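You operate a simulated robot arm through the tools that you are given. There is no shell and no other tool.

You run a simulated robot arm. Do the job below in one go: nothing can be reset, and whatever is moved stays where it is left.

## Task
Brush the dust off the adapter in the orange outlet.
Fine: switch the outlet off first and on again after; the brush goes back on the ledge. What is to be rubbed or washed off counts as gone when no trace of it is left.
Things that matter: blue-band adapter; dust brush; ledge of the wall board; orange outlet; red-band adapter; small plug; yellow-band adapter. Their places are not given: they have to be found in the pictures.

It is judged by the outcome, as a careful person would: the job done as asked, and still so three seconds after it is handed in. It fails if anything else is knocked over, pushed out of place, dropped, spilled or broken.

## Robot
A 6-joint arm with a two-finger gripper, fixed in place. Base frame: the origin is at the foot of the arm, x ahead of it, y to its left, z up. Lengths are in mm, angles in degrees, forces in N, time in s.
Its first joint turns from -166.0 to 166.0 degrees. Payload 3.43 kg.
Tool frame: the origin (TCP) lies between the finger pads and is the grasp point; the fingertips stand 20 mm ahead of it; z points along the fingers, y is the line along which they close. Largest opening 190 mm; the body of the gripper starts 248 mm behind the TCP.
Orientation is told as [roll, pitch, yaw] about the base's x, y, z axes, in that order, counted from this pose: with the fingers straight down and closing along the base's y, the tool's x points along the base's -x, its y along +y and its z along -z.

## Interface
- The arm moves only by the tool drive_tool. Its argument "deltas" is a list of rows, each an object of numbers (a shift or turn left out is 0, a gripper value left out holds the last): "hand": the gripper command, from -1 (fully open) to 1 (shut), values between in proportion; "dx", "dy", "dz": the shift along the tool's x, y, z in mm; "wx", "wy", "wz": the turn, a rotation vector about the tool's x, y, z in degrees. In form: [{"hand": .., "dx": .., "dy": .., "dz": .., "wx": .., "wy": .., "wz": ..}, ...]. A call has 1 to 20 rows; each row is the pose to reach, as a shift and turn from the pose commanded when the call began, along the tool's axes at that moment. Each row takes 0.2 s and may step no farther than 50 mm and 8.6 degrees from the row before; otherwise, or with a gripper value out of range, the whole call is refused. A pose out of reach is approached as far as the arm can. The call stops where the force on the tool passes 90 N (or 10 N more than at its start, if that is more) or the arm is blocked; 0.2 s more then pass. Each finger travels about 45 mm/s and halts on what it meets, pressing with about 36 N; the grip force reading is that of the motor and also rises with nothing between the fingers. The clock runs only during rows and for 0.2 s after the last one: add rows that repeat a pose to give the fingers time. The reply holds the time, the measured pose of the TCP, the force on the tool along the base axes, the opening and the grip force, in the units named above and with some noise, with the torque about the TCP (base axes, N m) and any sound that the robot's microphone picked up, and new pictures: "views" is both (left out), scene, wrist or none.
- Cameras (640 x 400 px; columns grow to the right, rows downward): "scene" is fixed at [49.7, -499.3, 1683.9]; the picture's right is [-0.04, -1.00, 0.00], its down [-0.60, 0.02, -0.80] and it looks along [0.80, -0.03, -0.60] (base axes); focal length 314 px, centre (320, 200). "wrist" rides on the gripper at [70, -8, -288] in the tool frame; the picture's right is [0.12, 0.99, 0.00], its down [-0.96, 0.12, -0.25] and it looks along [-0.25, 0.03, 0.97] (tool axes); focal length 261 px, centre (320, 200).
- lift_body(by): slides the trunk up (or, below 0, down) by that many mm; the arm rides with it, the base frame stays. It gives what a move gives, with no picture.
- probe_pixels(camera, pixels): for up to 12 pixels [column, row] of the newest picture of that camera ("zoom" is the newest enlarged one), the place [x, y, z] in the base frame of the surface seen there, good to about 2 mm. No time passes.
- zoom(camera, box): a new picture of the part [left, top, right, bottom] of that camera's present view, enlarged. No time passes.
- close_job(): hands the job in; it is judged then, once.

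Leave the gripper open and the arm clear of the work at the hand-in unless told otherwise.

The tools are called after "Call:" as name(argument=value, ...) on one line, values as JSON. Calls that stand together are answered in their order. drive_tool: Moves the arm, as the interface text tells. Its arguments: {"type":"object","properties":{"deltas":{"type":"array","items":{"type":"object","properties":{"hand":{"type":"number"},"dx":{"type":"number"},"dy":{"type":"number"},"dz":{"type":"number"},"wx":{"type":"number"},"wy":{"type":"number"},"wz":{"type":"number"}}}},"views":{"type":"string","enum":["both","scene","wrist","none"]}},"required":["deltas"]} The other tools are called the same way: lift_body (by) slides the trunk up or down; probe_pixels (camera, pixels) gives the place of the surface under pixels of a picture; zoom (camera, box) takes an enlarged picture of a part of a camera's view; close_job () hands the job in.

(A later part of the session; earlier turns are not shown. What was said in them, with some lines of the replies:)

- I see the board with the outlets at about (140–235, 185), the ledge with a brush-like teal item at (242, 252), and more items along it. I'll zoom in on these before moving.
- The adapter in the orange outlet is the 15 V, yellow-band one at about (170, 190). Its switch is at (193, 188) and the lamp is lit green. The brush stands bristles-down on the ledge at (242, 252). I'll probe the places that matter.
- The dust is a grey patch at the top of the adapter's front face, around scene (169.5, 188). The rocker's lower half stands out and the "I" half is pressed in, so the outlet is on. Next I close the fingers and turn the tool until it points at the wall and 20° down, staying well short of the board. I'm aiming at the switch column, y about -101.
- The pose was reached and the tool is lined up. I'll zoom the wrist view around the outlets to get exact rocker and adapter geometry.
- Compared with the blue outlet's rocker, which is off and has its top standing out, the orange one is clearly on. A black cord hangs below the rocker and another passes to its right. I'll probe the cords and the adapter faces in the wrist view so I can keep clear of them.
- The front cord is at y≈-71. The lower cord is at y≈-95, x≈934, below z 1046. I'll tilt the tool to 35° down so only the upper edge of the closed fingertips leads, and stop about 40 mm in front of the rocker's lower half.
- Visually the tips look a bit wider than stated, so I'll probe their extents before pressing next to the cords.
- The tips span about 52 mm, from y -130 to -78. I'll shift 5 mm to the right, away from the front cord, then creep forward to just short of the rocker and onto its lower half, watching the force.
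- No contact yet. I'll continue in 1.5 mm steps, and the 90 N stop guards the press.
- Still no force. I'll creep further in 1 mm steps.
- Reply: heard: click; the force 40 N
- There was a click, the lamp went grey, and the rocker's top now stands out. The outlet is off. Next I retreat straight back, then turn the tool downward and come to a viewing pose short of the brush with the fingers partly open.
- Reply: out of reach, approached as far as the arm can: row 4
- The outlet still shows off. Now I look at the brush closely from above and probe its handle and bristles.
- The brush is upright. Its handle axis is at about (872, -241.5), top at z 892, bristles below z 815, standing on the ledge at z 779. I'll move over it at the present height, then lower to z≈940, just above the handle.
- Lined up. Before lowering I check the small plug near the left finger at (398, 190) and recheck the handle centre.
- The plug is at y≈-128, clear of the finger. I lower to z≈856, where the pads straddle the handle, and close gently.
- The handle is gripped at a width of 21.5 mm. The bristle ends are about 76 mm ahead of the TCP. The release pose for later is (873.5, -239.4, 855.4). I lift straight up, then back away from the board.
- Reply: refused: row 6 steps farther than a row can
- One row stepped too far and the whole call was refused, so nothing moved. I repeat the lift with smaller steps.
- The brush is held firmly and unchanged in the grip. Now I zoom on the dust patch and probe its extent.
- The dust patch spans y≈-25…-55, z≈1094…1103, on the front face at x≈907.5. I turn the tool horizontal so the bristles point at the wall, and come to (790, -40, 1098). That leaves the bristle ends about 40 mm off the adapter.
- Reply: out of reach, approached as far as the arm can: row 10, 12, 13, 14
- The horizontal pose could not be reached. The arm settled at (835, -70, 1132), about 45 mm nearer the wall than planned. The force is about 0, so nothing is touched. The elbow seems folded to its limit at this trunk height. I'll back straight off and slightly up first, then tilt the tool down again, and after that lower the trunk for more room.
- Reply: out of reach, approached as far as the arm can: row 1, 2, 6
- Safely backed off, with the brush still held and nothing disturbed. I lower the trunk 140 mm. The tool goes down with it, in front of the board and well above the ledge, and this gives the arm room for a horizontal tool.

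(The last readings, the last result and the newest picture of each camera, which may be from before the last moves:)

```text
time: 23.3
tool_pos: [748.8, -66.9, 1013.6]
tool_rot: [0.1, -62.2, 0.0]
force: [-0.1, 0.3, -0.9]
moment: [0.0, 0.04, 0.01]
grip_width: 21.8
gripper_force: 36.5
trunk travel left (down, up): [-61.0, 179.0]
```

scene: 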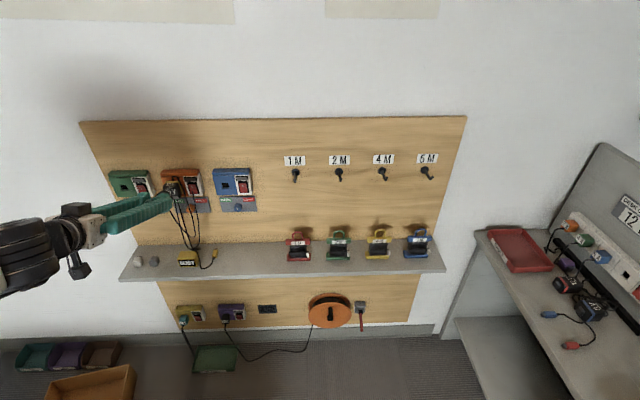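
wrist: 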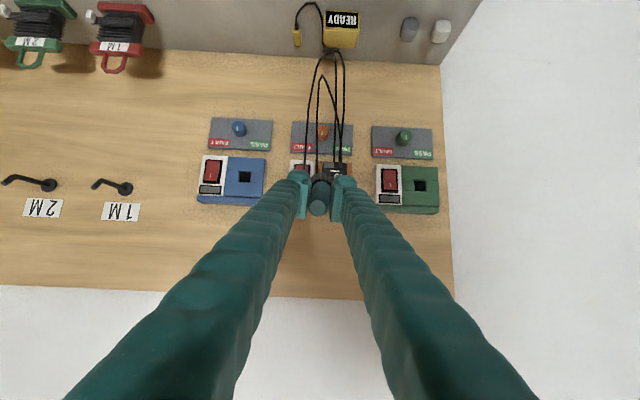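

The orientation has straightened to -62° pitch. I raise to z≈1098 at x≈760 and tilt up to -82°, still well off the adapter.

Call:
drive_tool(deltas=[{"dx": -20, "dy": 7, "dz": -7.5, "wy": -4}, {"dx": -40, "dy": 14, "dz": -15, "wy": -8}, {"dx": -60, "dy": 21, "dz": -22.5, "wy": -12}, {"dx": -80.2, "dy": 27, "dz": -30.2, "wy": -16}, {"dx": -80.2, "dy": 27, "dz": -30.2, "wy": -20}, {"dx": -80.2, "dy": 27, "dz": -30.2, "wy": -20}])

Call:
zoom(camera="scene", box=[120, 150, 232, 220])

Call:
zoom(camera="wrist", box=[260, 120, 420, 220])

```text
time: 24.7
tool_pos: [759.2, -40.5, 1100.0]
tool_rot: [-0.2, -82.1, 0.2]
force: [-0.1, 1.3, -0.6]
moment: [0.03, -0.02, 0.01]
grip_width: 21.5
gripper_force: 36.4
trunk travel left (down, up): [-61.0, 179.0]
```

scene: 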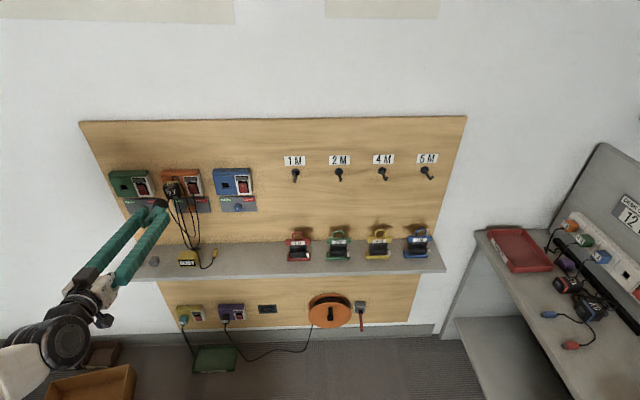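
wrist: 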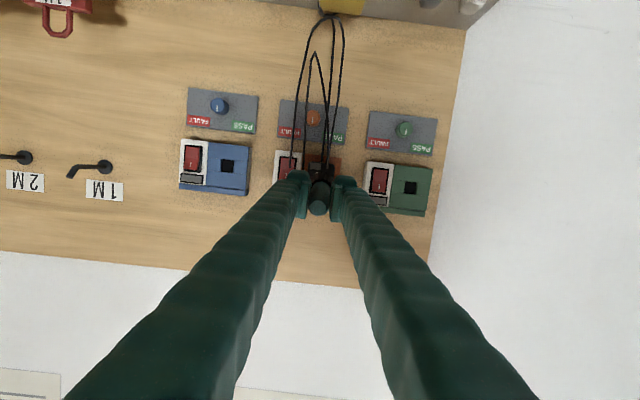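

```text
5.71 times, centred on (176, 185) of scene
```

zoom: 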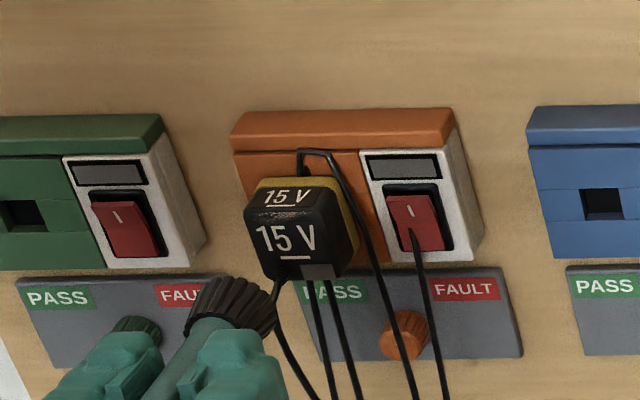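

```text
4.00 times, centred on (340, 170) of wrist
```

zoom: 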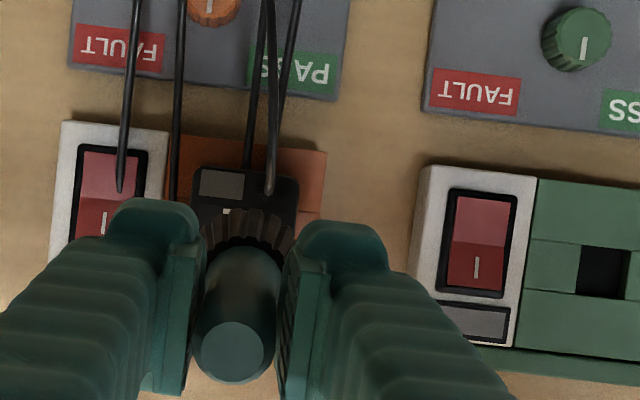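

Reached cleanly. I check the dust patch closely once more from the scene camera before brushing.

Call:
zoom(camera="scene", box=[158, 178, 182, 200])

Call:
probe_pixels(camera="scene", pixels=[[160, 199], [163, 200], [166, 204], [157, 204], [161, 201.5]])

```text
16.00 times, centred on (170, 189) of scene
```

zoom: 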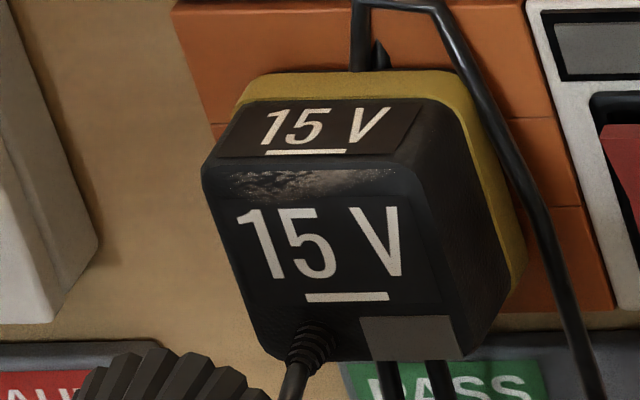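

```text
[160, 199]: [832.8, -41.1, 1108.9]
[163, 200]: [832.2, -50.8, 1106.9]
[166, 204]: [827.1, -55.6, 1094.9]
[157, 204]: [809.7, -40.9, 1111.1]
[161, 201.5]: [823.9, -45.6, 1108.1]
```

The dust streak is plain at zoom (310, 183). I level the tool to -90° so the bristle end sits flat at z≈1099, still 70 mm off.

Call:
drive_tool(deltas=[{"wy": -4}, {"wy": -7.9}, {"wy": -7.9}], views="none")

```text
time: 25.5
tool_pos: [757.9, -44.6, 1099.4]
tool_rot: [-4.8, -89.8, 5.4]
force: [0.6, 0.1, -0.3]
moment: [-0.02, -0.02, 0.01]
grip_width: 21.5
gripper_force: 35.4
trunk travel left (down, up): [-61.0, 179.0]
```

Level. I advance 58 mm toward the adapter, leaving about 14 mm.

Call:
drive_tool(deltas=[{"dz": 20}, {"dz": 40}, {"dz": 58}, {"dz": 58}])

Call:
zoom(camera="scene", box=[142, 165, 206, 205])

Call:
zoom(camera="wrist", box=[280, 130, 376, 190])

```text
time: 26.5
tool_pos: [815.8, -52.1, 1101.2]
tool_rot: [-1.7, -89.9, 2.4]
force: [0.0, -0.2, -0.8]
moment: [-0.02, 0.04, -0.02]
grip_width: 21.6
gripper_force: 35.7
out of reach, approached as far as the arm can: row 1, 2, 3, 4
trunk travel left (down, up): [-61.0, 179.0]
```

scene: 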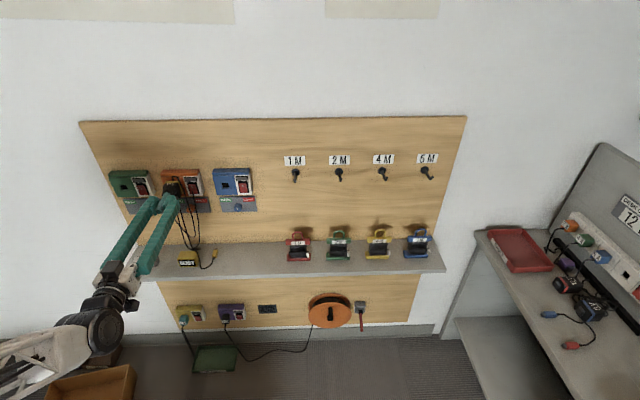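
wrist: 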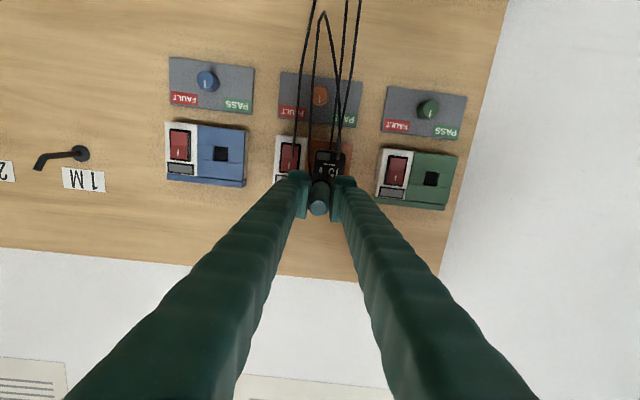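

```text
10.00 times, centred on (174, 185) of scene
```

zoom: 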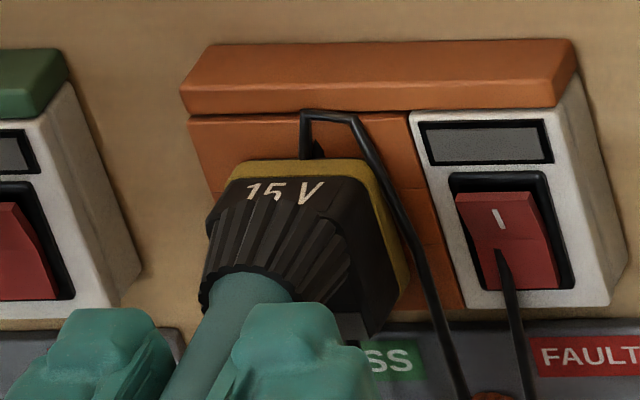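

```text
6.67 times, centred on (328, 160) of wrist
```

zoom: 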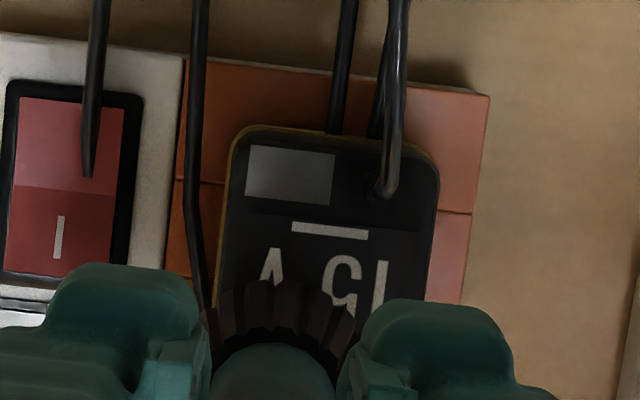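

The exactly level pose makes the arm drift sideways to y -52, which looks like a joint limit. At -82° it tracked well. So I back off 16 mm and tilt to about -80°, centred at y≈-40.

Call:
drive_tool(deltas=[{"dz": -16, "dx": -4, "dy": 3}, {"dz": -16, "dx": -8, "dy": 8, "wy": 5}, {"dz": -16, "dx": -8, "dy": 12, "wy": 10}, {"dz": -16, "dx": -8, "dy": 12, "wy": 10}], views="none")

```text
time: 27.5
tool_pos: [798.5, -39.6, 1109.4]
tool_rot: [0.1, -79.8, -0.1]
force: [0.2, 0.1, 0.6]
moment: [-0.03, -0.02, 0.0]
grip_width: 21.5
gripper_force: 36.4
trunk travel left (down, up): [-61.0, 179.0]
```

Tracking is exact again. I advance to about 3 mm from the face, then in 1 mm steps to light contact.

Call:
drive_tool(deltas=[{"dz": 14.8, "dx": -2.6}, {"dz": 27.6, "dx": -4.9}, {"dz": 29.5, "dx": -5.2}, {"dz": 31, "dx": -5.5}, {"dz": 32, "dx": -5.65}, {"dz": 33, "dx": -5.8}, {"dz": 33, "dx": -5.8}])

Call:
zoom(camera="scene", box=[142, 165, 206, 205])

Call:
zoom(camera="wrist", box=[280, 130, 376, 190])

```text
time: 29.1
tool_pos: [831.7, -40.1, 1108.9]
tool_rot: [-0.2, -80.0, 0.1]
force: [-29.1, 5.3, -0.2]
moment: [0.01, 0.14, 0.08]
grip_width: 21.3
gripper_force: 35.9
trunk travel left (down, up): [-61.0, 179.0]
```

scene: 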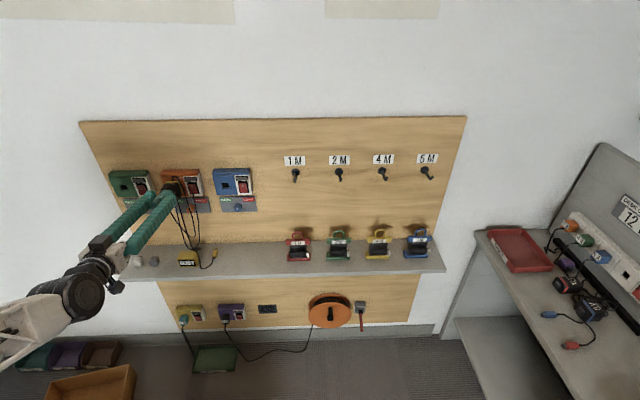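
wrist: 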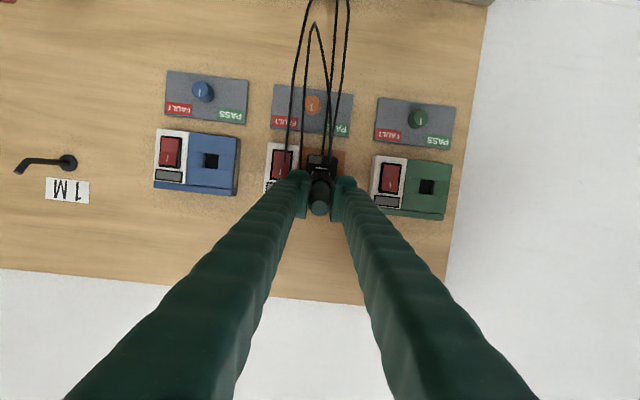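

```text
10.00 times, centred on (174, 185) of scene
```

zoom: 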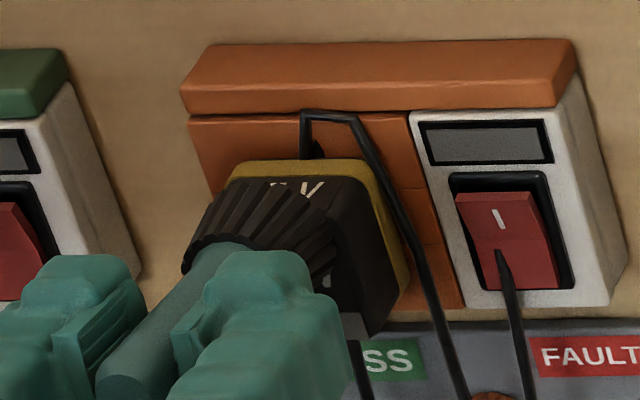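

```text
6.67 times, centred on (328, 160) of wrist
```

zoom: 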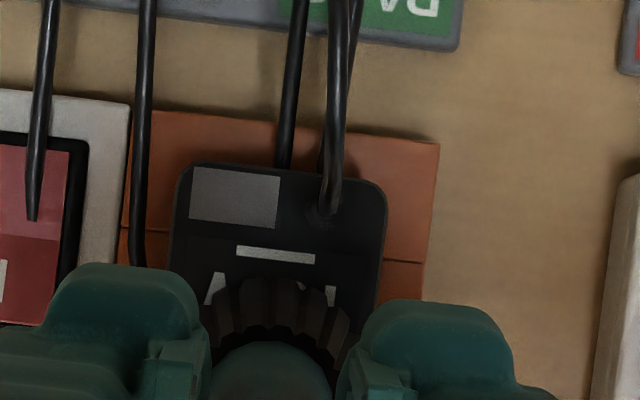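

Contact at about 29 N is firmer than needed. I ease back 0.9 mm and stroke sideways slowly, y -40 → -24 → -56 and back, twice.

Call:
drive_tool(deltas=[{"dz": -0.9, "dx": 0.15}, {"dz": -0.9, "dx": 0.15, "dy": 6}, {"dz": -0.9, "dx": 0.15, "dy": 12}, {"dz": -0.9, "dx": 0.15, "dy": 16}, {"dz": -0.9, "dx": 0.15, "dy": 10}, {"dz": -0.9, "dx": 0.15, "dy": 4}, {"dz": -0.9, "dx": 0.15, "dy": -2}, {"dz": -0.9, "dx": 0.15, "dy": -8}, {"dz": -0.9, "dx": 0.15, "dy": -14}, {"dz": -0.9, "dx": 0.15, "dy": -17}, {"dz": -0.9, "dx": 0.15, "dy": -10}, {"dz": -0.9, "dx": 0.15, "dy": -3}, {"dz": -0.9, "dx": 0.15, "dy": 4}, {"dz": -0.9, "dx": 0.15, "dy": 11}, {"dz": -0.9, "dx": 0.15, "dy": 17}, {"dz": -0.9, "dx": 0.15, "dy": 10}, {"dz": -0.9, "dx": 0.15, "dy": 3}, {"dz": -0.9, "dx": 0.15, "dy": -4}, {"dz": -0.9, "dx": 0.15, "dy": -11}, {"dz": -0.9, "dx": 0.15, "dy": -17}])

Call:
zoom(camera="scene", box=[142, 165, 206, 205])

```text
time: 33.3
tool_pos: [831.8, -56.4, 1109.2]
tool_rot: [-0.1, -80.0, 0.0]
force: [-6.3, 1.4, 1.1]
moment: [0.01, -0.01, 0.15]
grip_width: 21.5
gripper_force: 35.8
trunk travel left (down, up): [-61.0, 179.0]
```

scene: 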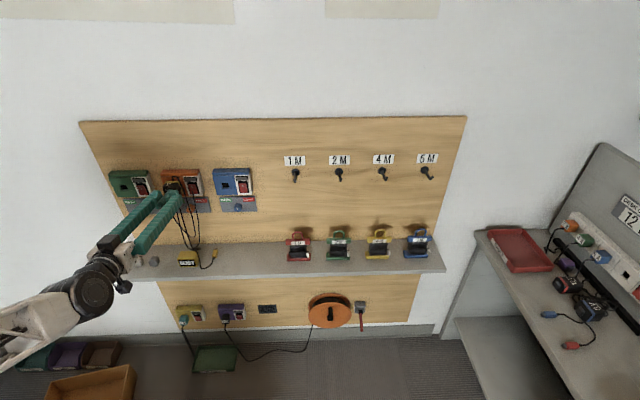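
wrist: 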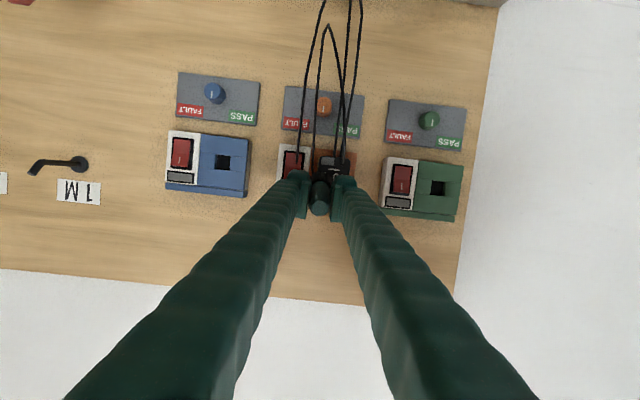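

```text
10.00 times, centred on (174, 185) of scene
```

zoom: 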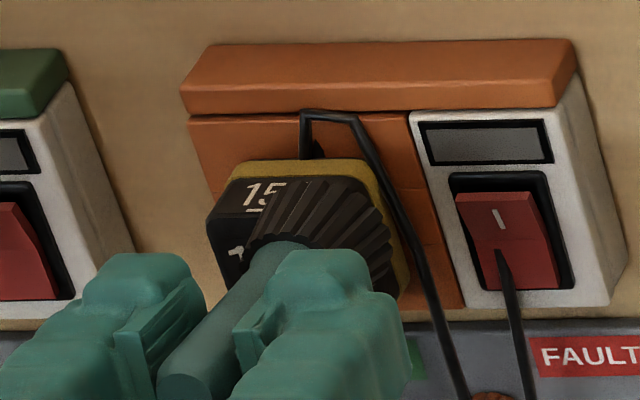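

Light contact of about 6 N was kept. I pull back 55 mm and a little lower to see what is left.

Call:
drive_tool(deltas=[{"dz": -20, "dx": 3.5}, {"dz": -40, "dx": 10}, {"dz": -60, "dx": 25}, {"dz": -60, "dx": 25}])

Call:
zoom(camera="scene", box=[158, 178, 182, 200])

Call:
zoom(camera="wrist", box=[280, 110, 376, 190])

```text
time: 34.3
tool_pos: [767.8, -57.6, 1094.9]
tool_rot: [-0.1, -79.9, 0.1]
force: [-0.7, 1.0, -0.8]
moment: [-0.02, 0.03, -0.03]
grip_width: 21.4
gripper_force: 36.3
trunk travel left (down, up): [-61.0, 179.0]
```

scene: 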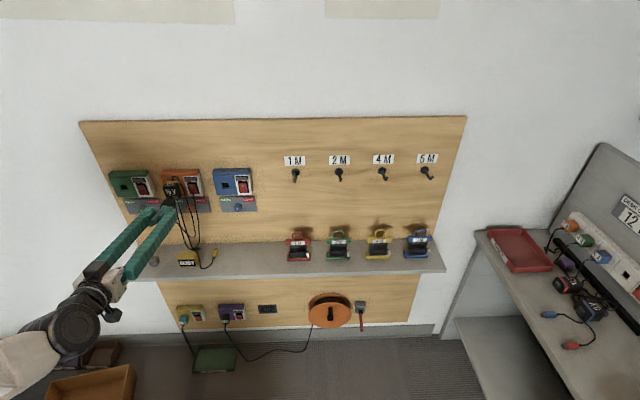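
wrist: 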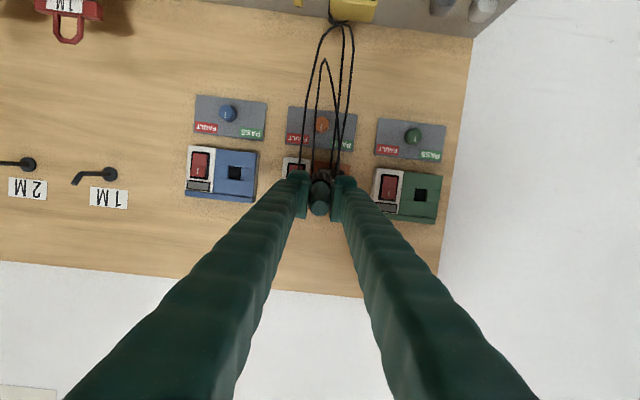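

```text
16.00 times, centred on (170, 189) of scene
```

zoom: 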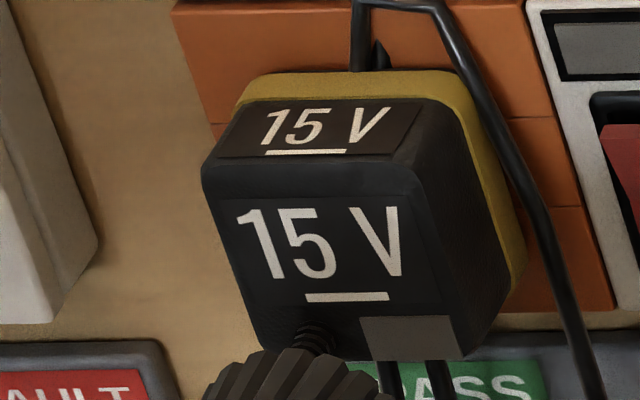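

```text
5.00 times, centred on (328, 150) of wrist
```

zoom: 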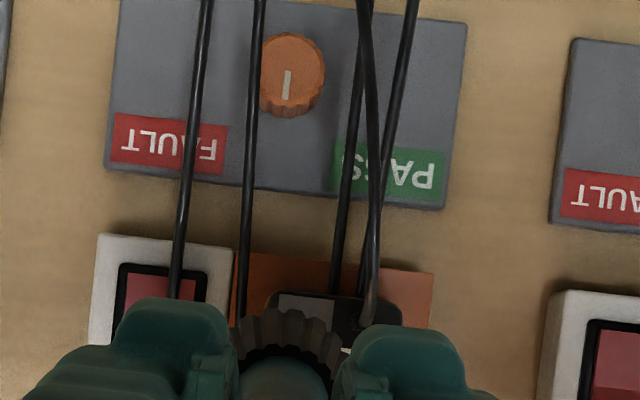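

No trace of the dust remains, and the adapter sits exactly where it was. Next I back away and turn the tool down again at (705, -240, 1071), then restore the trunk height, so the brush can go back by the known path.

Call:
drive_tool(deltas=[{"dz": -20, "dx": 4, "dy": -10, "wy": 0}, {"dz": -40, "dx": 10, "dy": -25, "wy": 8}, {"dz": -57.9, "dx": 16, "dy": -42, "wy": 16}, {"dz": -57.9, "dx": 20, "dy": -60, "wy": 24}, {"dz": -57.9, "dx": 24, "dy": -78, "wy": 32}, {"dz": -57.9, "dx": 28, "dy": -96, "wy": 40}, {"dz": -57.9, "dx": 32, "dy": -114, "wy": 48}, {"dz": -57.9, "dx": 34.6, "dy": -132, "wy": 56}, {"dz": -57.9, "dx": 34.6, "dy": -150, "wy": 64}, {"dz": -57.9, "dx": 34.6, "dy": -168, "wy": 72}, {"dz": -57.9, "dx": 34.6, "dy": -182, "wy": 79.9}, {"dz": -57.9, "dx": 34.6, "dy": -182, "wy": 79.9}], views="scene")

```text
time: 36.9
tool_pos: [705.3, -238.7, 1069.1]
tool_rot: [0.0, 0.0, 0.0]
force: [0.5, 0.1, -1.8]
moment: [0.04, 0.08, 0.02]
grip_width: 21.8
gripper_force: 36.4
trunk travel left (down, up): [-61.0, 179.0]
```

scene: 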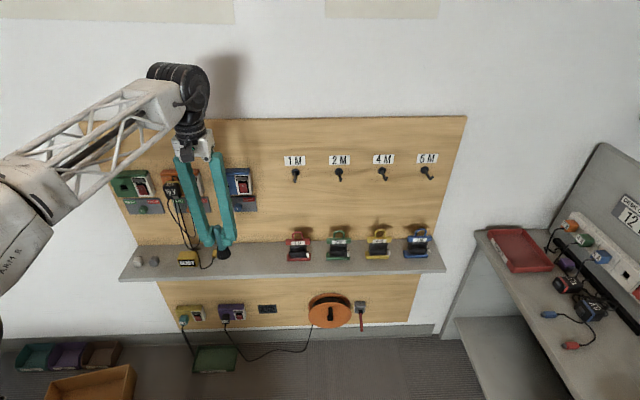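

The tool is pointing down at the wanted spot. I raise the trunk by 140 mm.

Call:
lift_body(by=140)

Call:
zoom(camera="wrist", box=[260, 140, 380, 230])

Call:
zoom(camera="scene", box=[180, 160, 276, 220])

```text
time: 38.5
tool_pos: [705.8, -237.8, 1210.6]
tool_rot: [0.0, -0.1, 0.0]
force: [-0.4, 0.1, 0.0]
moment: [0.01, -0.01, 0.03]
grip_width: 21.7
gripper_force: 36.5
trunk travel left (down, up): [-201.0, 39.0]
```

```text
4.44 times, centred on (320, 185) of wrist
```

zoom: 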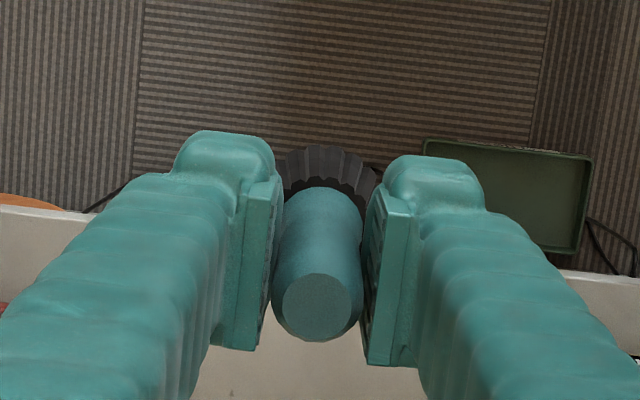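

```text
6.67 times, centred on (228, 190) of scene
```

zoom: 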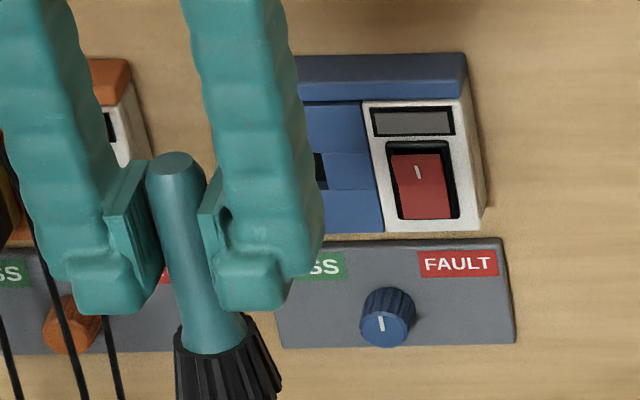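

The brush looks as before, perhaps shifted by a millimetre. I probe the handle top relative to the TCP to set the release height.

Call:
probe_pixels(camera="zoom", pixels=[[172, 165], [165, 168], [180, 165], [190, 270], [230, 395], [200, 390]])

Call:
drive_tool(deltas=[{"dz": 20}, {"dz": 40}])

```text
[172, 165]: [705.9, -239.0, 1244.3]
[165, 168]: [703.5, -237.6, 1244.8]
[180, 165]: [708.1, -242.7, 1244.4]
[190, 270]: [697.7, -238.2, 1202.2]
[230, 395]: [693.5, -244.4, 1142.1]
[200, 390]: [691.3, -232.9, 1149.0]
```

```text
time: 39.1
tool_pos: [705.3, -238.8, 1170.5]
tool_rot: [0.1, -0.2, 0.0]
force: [-0.3, 0.4, 0.2]
moment: [-0.05, -0.03, 0.0]
grip_width: 21.4
gripper_force: 36.3
trunk travel left (down, up): [-201.0, 39.0]
```

scene: 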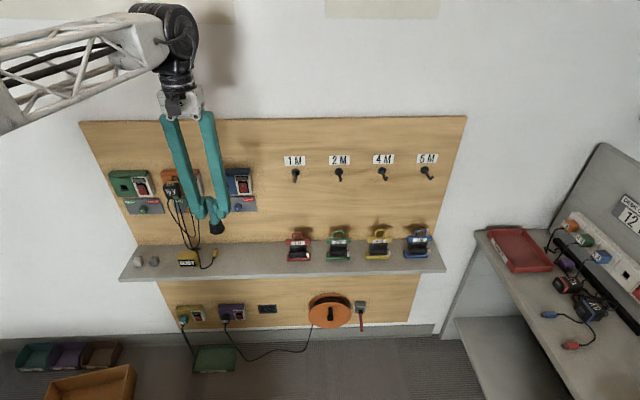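
wrist: 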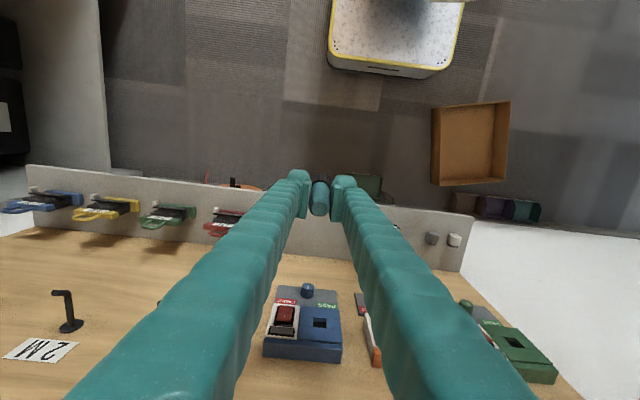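

The handle top is about 34–36 mm above the TCP, unchanged within noise. I retrace the path over the ledge and down to z≈880, with the bristles about 22 mm above it.

Call:
drive_tool(deltas=[{"dz": 45}, {"dz": 85}, {"dz": 105, "dx": -20}, {"dz": 130, "dx": -55}, {"dz": 150, "dx": -90}, {"dz": 175, "dx": -125}, {"dz": 195, "dx": -150}, {"dz": 210, "dx": -168, "dy": -0.5}, {"dz": 250, "dx": -168, "dy": -0.5}, {"dz": 290, "dx": -168, "dy": -0.5}, {"dz": 290, "dx": -168, "dy": -0.5}])

Call:
zoom(camera="scene", box=[196, 212, 292, 282])

```text
time: 41.5
tool_pos: [875.2, -239.0, 881.0]
tool_rot: [0.0, -0.1, 0.0]
force: [0.4, 0.4, -0.7]
moment: [0.02, 0.01, 0.0]
grip_width: 21.6
gripper_force: 36.0
trunk travel left (down, up): [-201.0, 39.0]
```

scene: 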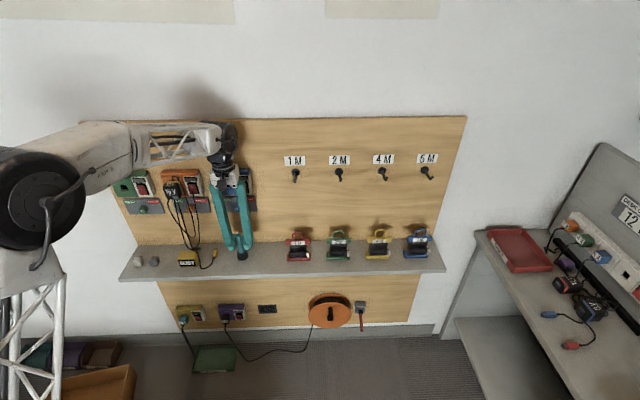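
wrist: 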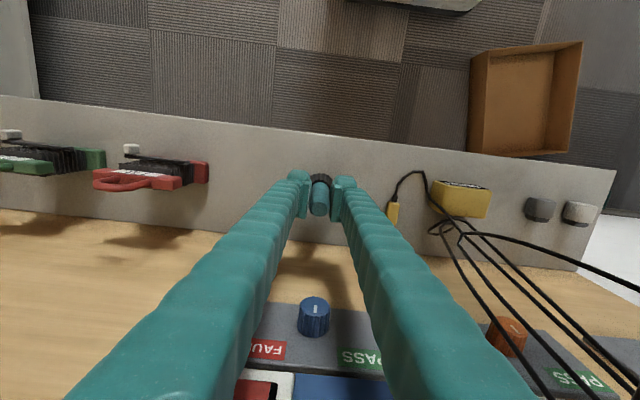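

```text
5.71 times, centred on (244, 247) of scene
```

zoom: 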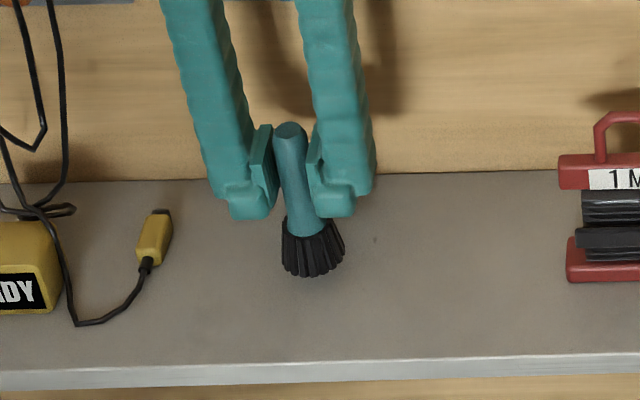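

Everything is as before. I lower to z≈861, then read the force.

Call:
drive_tool(deltas=[{"dz": 10, "dx": 1}, {"dz": 17, "dx": 1}, {"dz": 20, "dx": 1}, {"dz": 21, "dx": 1}, {"dz": 21, "dx": 1}], views="none")

```text
time: 42.7
tool_pos: [873.1, -237.8, 859.9]
tool_rot: [0.0, -0.2, 0.0]
force: [-0.2, 0.3, 0.1]
moment: [-0.02, 0.0, 0.01]
grip_width: 21.6
gripper_force: 36.3
trunk travel left (down, up): [-201.0, 39.0]
```

No contact yet. I go down in 0.7 mm steps to feel the ledge.

Call:
drive_tool(deltas=[{"dz": 0.7}, {"dz": 1.4}, {"dz": 2.1}, {"dz": 2.1}], views="none")

```text
time: 43.7
tool_pos: [872.6, -238.6, 857.9]
tool_rot: [0.1, -0.1, 0.0]
force: [0.4, 0.5, 1.8]
moment: [-0.03, 0.09, 0.02]
grip_width: 21.6
gripper_force: 36.2
trunk travel left (down, up): [-201.0, 39.0]
```

There may be a slight upward force. I take two more small steps.

Call:
drive_tool(deltas=[{"dz": 0.4}, {"dz": 0.8}, {"dz": 0.8}], views="none")

```text
time: 44.5
tool_pos: [873.6, -239.5, 856.5]
tool_rot: [0.0, -0.2, -0.1]
force: [0.3, 0.5, 14.8]
moment: [0.01, 0.05, 0.05]
grip_width: 21.4
gripper_force: 36.1
trunk travel left (down, up): [-201.0, 39.0]
```

The bristles are on the ledge at 14.8 N. I ease up 0.6 mm and open in stages to about 66 mm.

Call:
drive_tool(deltas=[{"dz": -0.6}, {"dz": -0.6, "hand": 0.74}, {"dz": -0.6, "hand": 0.7}, {"dz": -0.6, "hand": 0.6}, {"dz": -0.6, "hand": 0.45}, {"dz": -0.6, "hand": 0.3}, {"dz": -0.6, "hand": 0.3}])

Call:
zoom(camera="scene", box=[196, 212, 292, 282])

```text
time: 46.1
tool_pos: [872.9, -239.3, 856.7]
tool_rot: [0.1, -0.1, 0.0]
force: [-0.3, -0.1, 0.0]
moment: [0.01, -0.01, -0.02]
grip_width: 66.6
gripper_force: 0.2
trunk travel left (down, up): [-201.0, 39.0]
```

scene: 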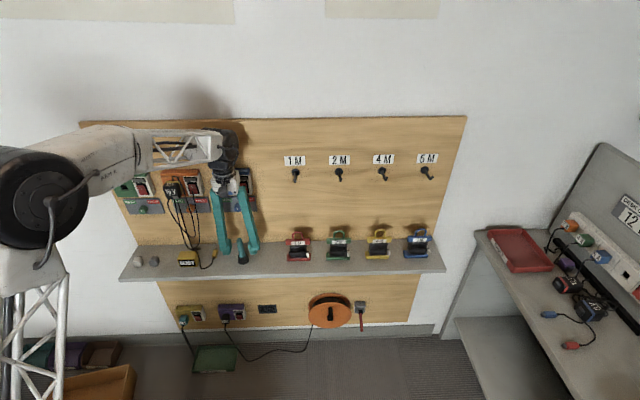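
wrist: 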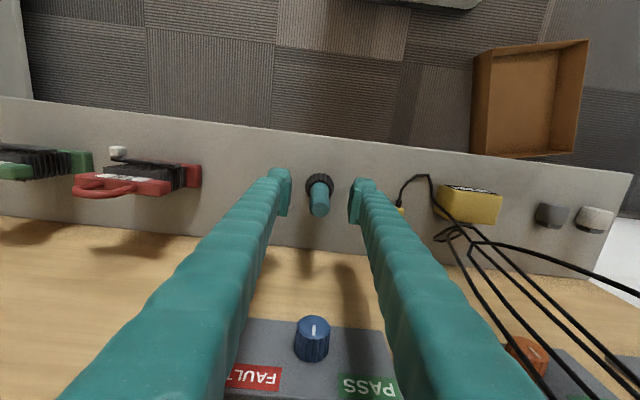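

```text
5.71 times, centred on (244, 247) of scene
```

zoom: 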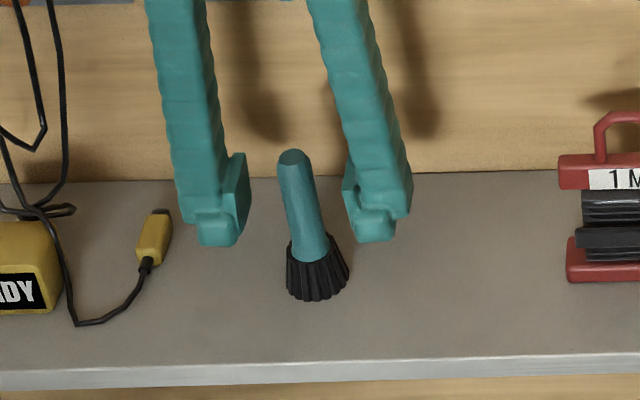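

The brush stands upright again on its old spot. I lift straight off it, back away from the board, and close the fingers.

Call:
drive_tool(deltas=[{"dz": -15}, {"dz": -45}, {"dz": -80}, {"dz": -115}, {"dz": -150, "dx": 20}, {"dz": -185, "dx": 50}, {"dz": -215, "dx": 80, "hand": 1}, {"dz": -245, "dx": 110}, {"dz": -275, "dx": 123}, {"dz": -275, "dx": 123}, {"dz": -275, "dx": 123}])

Call:
zoom(camera="scene", box=[196, 212, 292, 282])

```text
time: 48.5
tool_pos: [749.4, -239.9, 1132.4]
tool_rot: [0.0, -0.1, 0.0]
force: [0.5, 0.0, -0.1]
moment: [0.02, -0.02, 0.0]
grip_width: 0.0
gripper_force: 34.2
trunk travel left (down, up): [-201.0, 39.0]
```

scene: 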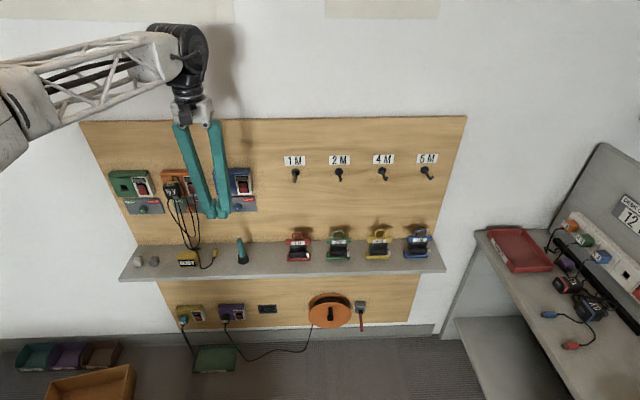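
wrist: 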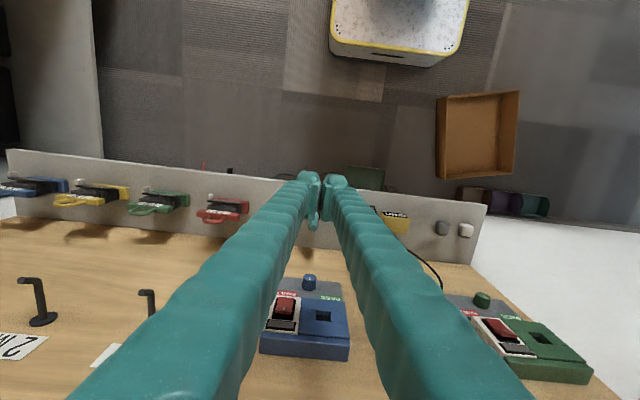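

```text
5.71 times, centred on (244, 247) of scene
```

zoom: 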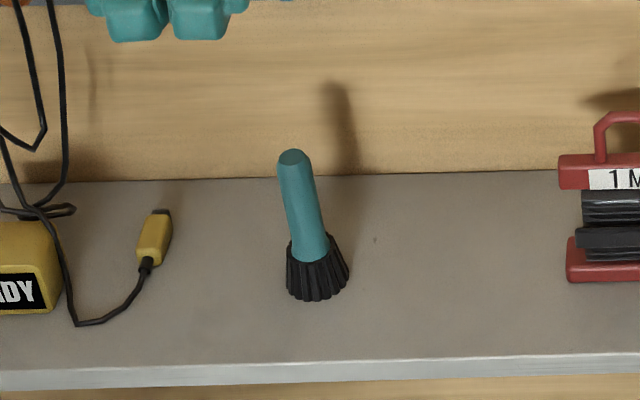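

The brush stands free and upright. Now I turn the closed fingers to -55° and come in front of the orange switch at about (770, -110, 1160).

Call:
drive_tool(deltas=[{"dx": -3, "dy": 18, "dz": -4, "wy": -7.8}, {"dx": -6, "dy": 37, "dz": -8, "wy": -15.7}, {"dx": -9, "dy": 56, "dz": -12, "wy": -23.6}, {"dx": -12, "dy": 75, "dz": -16, "wy": -31.5}, {"dx": -15, "dy": 94, "dz": -20, "wy": -39.3}, {"dx": -18, "dy": 113, "dz": -24, "wy": -47.2}, {"dx": -20, "dy": 130, "dz": -28, "wy": -55}, {"dx": -20, "dy": 130, "dz": -28, "wy": -55}], views="scene")

```text
time: 50.3
tool_pos: [768.4, -109.4, 1160.9]
tool_rot: [0.0, -55.3, 0.0]
force: [-0.2, 0.2, -0.2]
moment: [-0.02, 0.02, 0.0]
grip_width: 0.1
gripper_force: 34.6
trunk travel left (down, up): [-201.0, 39.0]
```

scene: 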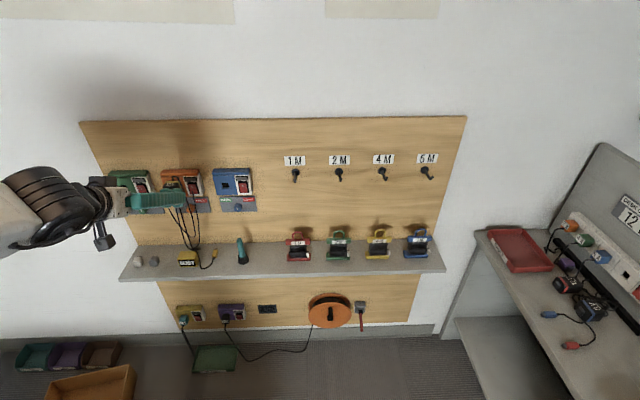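

Reached. I probe the rocker in its off position to set the pressing height.

Call:
zoom(camera="scene", box=[174, 165, 214, 205])

Call:
probe_pixels(camera="scene", pixels=[[191.5, 184], [192, 184.8], [192.3, 186], [192.6, 187.5], [193, 189.5], [193.3, 191], [191.5, 183], [195, 186], [189.5, 186]])

```text
10.00 times, centred on (194, 185) of scene
```

zoom: 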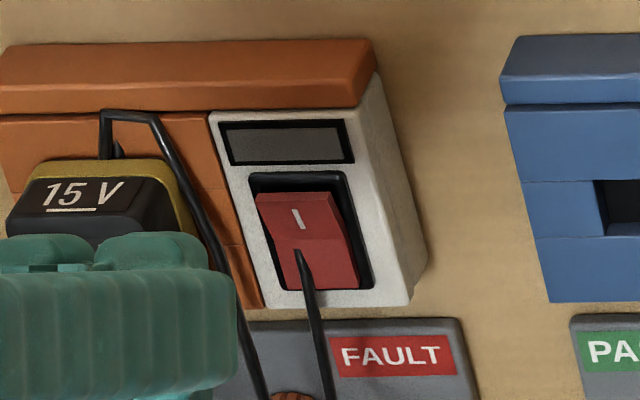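

```text
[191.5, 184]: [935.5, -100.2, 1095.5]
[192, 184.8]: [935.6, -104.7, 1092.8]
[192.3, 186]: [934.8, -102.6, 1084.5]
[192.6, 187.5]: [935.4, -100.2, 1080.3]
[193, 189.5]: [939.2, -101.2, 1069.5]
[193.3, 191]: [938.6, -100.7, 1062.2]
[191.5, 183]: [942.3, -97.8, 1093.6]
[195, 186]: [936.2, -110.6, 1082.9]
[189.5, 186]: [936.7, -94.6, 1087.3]
```

The upper half stands out at x≈935, z 1077–1096. I approach to (885, -110, 1084), with the tip's edge aimed at z≈1089 and about 25 mm off.

Call:
drive_tool(deltas=[{"dz": 35, "dx": -0.9}, {"dz": 70, "dx": -1.8}, {"dz": 105, "dx": -2.7}, {"dz": 140, "dx": -3.6, "dy": -0.6}, {"dz": 140, "dx": -3.6, "dy": -0.6}], views="scene")

Call:
zoom(camera="scene", box=[140, 150, 236, 210])

```text
time: 51.5
tool_pos: [886.6, -110.4, 1083.1]
tool_rot: [0.1, -55.2, 0.0]
force: [-0.4, 0.5, -0.1]
moment: [0.0, 0.0, -0.01]
grip_width: 0.1
gripper_force: 33.7
trunk travel left (down, up): [-201.0, 39.0]
```

scene: 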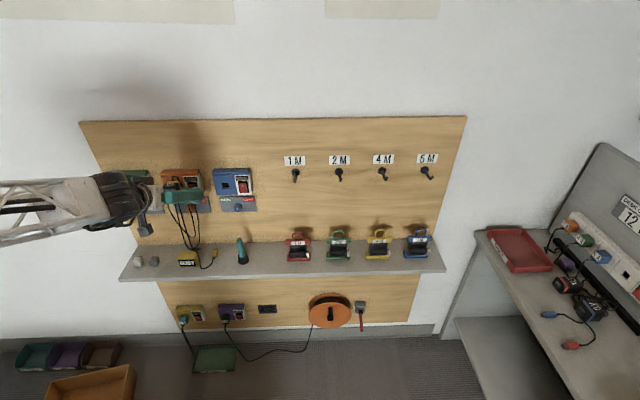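

```text
6.67 times, centred on (188, 180) of scene
```

zoom: 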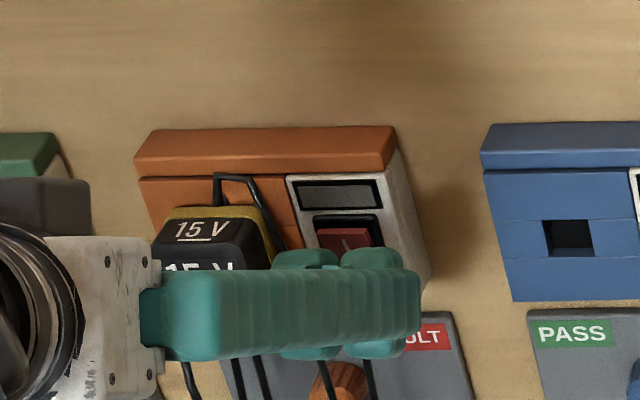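

Lined up on the upper half. I advance 22 mm, then in 1 mm steps until it clicks.

Call:
drive_tool(deltas=[{"dz": 8.2, "dx": -5.7}, {"dz": 16.4, "dx": -11.4}, {"dz": 18.9, "dx": -13.1}, {"dz": 20.5, "dx": -14.3}, {"dz": 21.3, "dx": -14.8}, {"dz": 22.2, "dx": -15.4}, {"dz": 23, "dx": -16}, {"dz": 23, "dx": -16}], views="scene")

Call:
zoom(camera="scene", box=[140, 150, 236, 210])

```text
time: 53.3
tool_pos: [913.2, -109.6, 1083.3]
tool_rot: [0.0, -55.0, 0.0]
force: [-4.9, -0.4, 0.9]
moment: [-0.06, -0.03, 0.07]
grip_width: 0.0
gripper_force: 33.9
trunk travel left (down, up): [-201.0, 39.0]
heard: click
```

scene: 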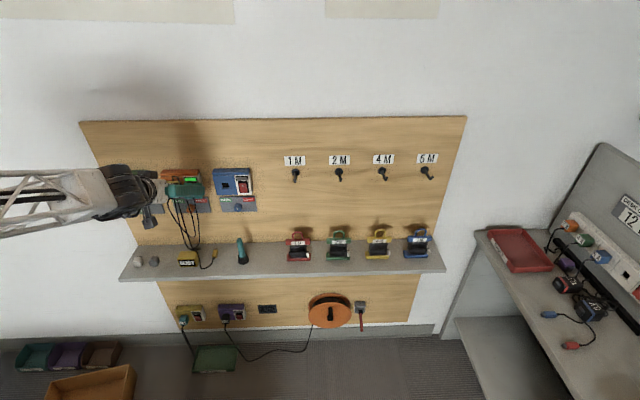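

```text
6.67 times, centred on (188, 180) of scene
```

zoom: 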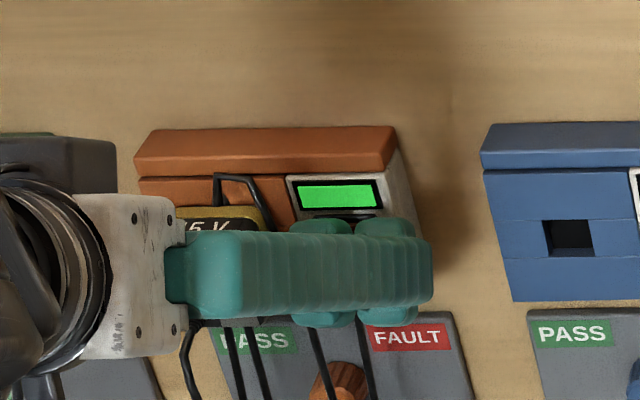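

Click, and the lamp is green again. I retreat straight back first, then back and up.

Call:
drive_tool(deltas=[{"dz": -40, "dx": 28}, {"dz": -80, "dx": 40}, {"dz": -120, "dx": 32}, {"dz": -160, "dx": 20}, {"dz": -195, "dx": 6}, {"dz": -195, "dx": 6}], views="scene")

```text
time: 54.7
tool_pos: [750.0, -110.8, 1190.0]
tool_rot: [-0.1, -55.2, 0.0]
force: [-0.7, -0.9, -0.1]
moment: [-0.04, 0.03, 0.01]
grip_width: 0.0
gripper_force: 34.2
trunk travel left (down, up): [-201.0, 39.0]
```

scene: 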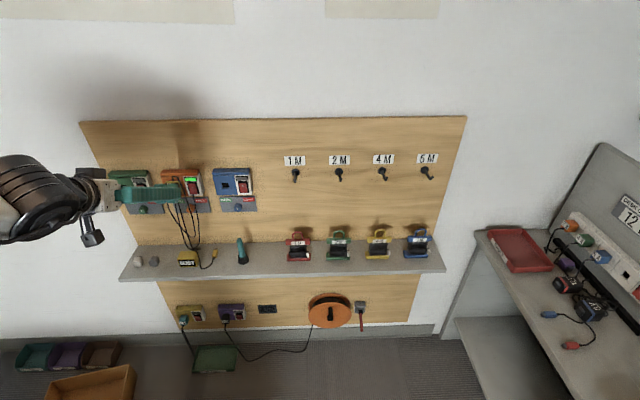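

Clear. I return to a pose like the start one (560, -270, 1360) with the tool down and the gripper opening.

Call:
drive_tool(deltas=[{"dz": -32, "dx": -4, "dy": -20, "wy": 7}, {"dz": -64, "dx": -8, "dy": -40, "wy": 14}, {"dz": -96, "dx": -12, "dy": -60, "wy": 21}, {"dz": -128, "dx": -16, "dy": -80, "wy": 28, "hand": -1}, {"dz": -160, "dx": -20, "dy": -100, "wy": 35}, {"dz": -192, "dx": -24, "dy": -120, "wy": 42}, {"dz": -224, "dx": -27, "dy": -140, "wy": 49}, {"dz": -253, "dx": -30, "dy": -160, "wy": 55.2}, {"dz": -253, "dx": -30, "dy": -160, "wy": 55.2}, {"dz": -253, "dx": -30, "dy": -160, "wy": 55.2}, {"dz": -253, "dx": -30, "dy": -160, "wy": 55.2}, {"dz": -253, "dx": -30, "dy": -160, "wy": 55.2}, {"dz": -253, "dx": -30, "dy": -160, "wy": 55.2}, {"dz": -253, "dx": -30, "dy": -160, "wy": 55.2}])

Call:
zoom(camera="scene", box=[155, 165, 211, 200])

Call:
zoom(camera="scene", box=[110, 220, 270, 320])

Call:
zoom(camera="wrist", box=[270, 220, 450, 370])

```text
time: 57.7
tool_pos: [560.5, -269.1, 1359.8]
tool_rot: [0.0, 0.2, 0.1]
force: [0.8, -0.6, 0.2]
moment: [-0.01, 0.01, 0.0]
grip_width: 189.9
gripper_force: 0.0
trunk travel left (down, up): [-201.0, 39.0]
```

scene: 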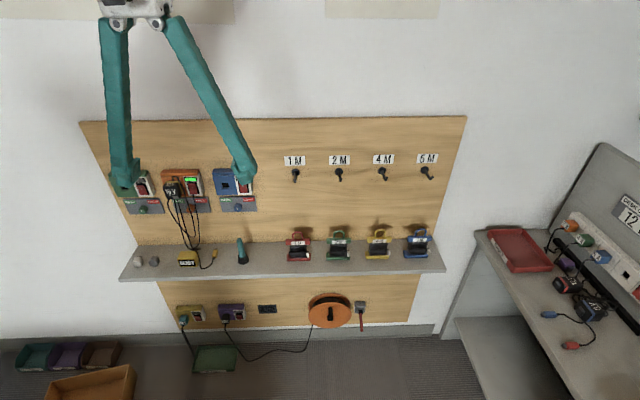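
wrist: 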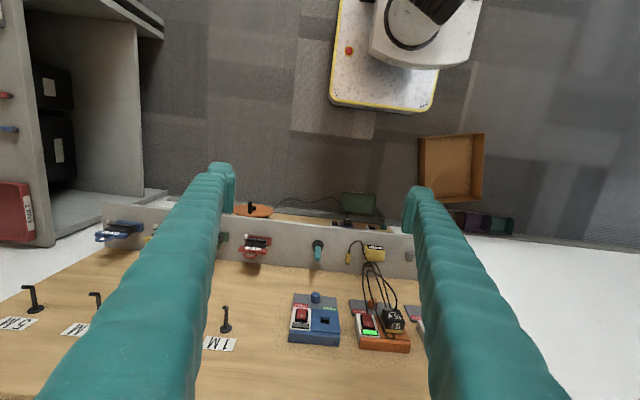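

```text
11.43 times, centred on (183, 182) of scene
```

zoom: 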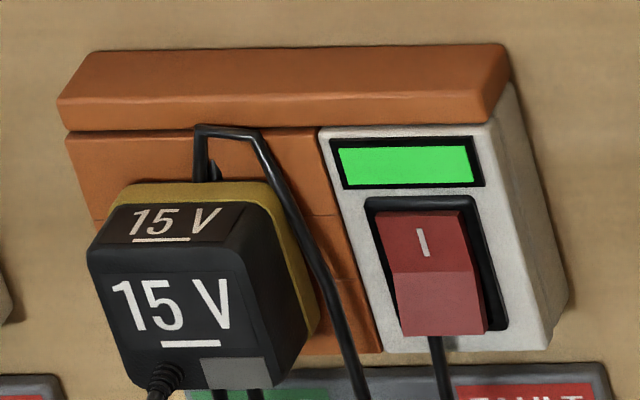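

```text
4.00 times, centred on (190, 270) of scene
```

zoom: 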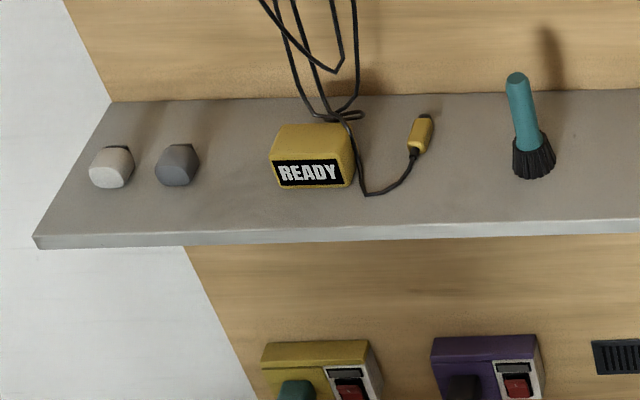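

```text
2.67 times, centred on (360, 295) of wrist
```

zoom: 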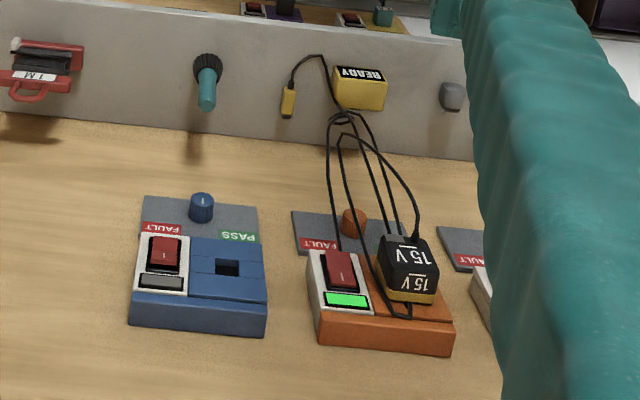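

The adapter is clean and in place and the lamp is green. The brush stands on the ledge where it was, and every other item is unmoved. The gripper is open and clear, so I hand in the job.

Call:
close_job()

```text
The job is handed in.
```

The yellow-band adapter in the orange outlet is brushed clean, with no trace of dust left in the close-up pictures.

- **Outlet:** I switched it off before brushing and on again after. Both presses clicked, and the lamp is green again.
- **Brush:** It is back on the ledge, standing upright where it was.
- **Everything else:** In the last pictures the adapter, its cords, the small plug and the items on the ledge are where they started.
- **Arm:** It is clear of the board with the gripper open.

On the first approach with the brush the arm hit a reach limit and stopped about 45 mm nearer the wall than planned. It touched nothing. I lowered the trunk to finish the brushing and then raised it back.
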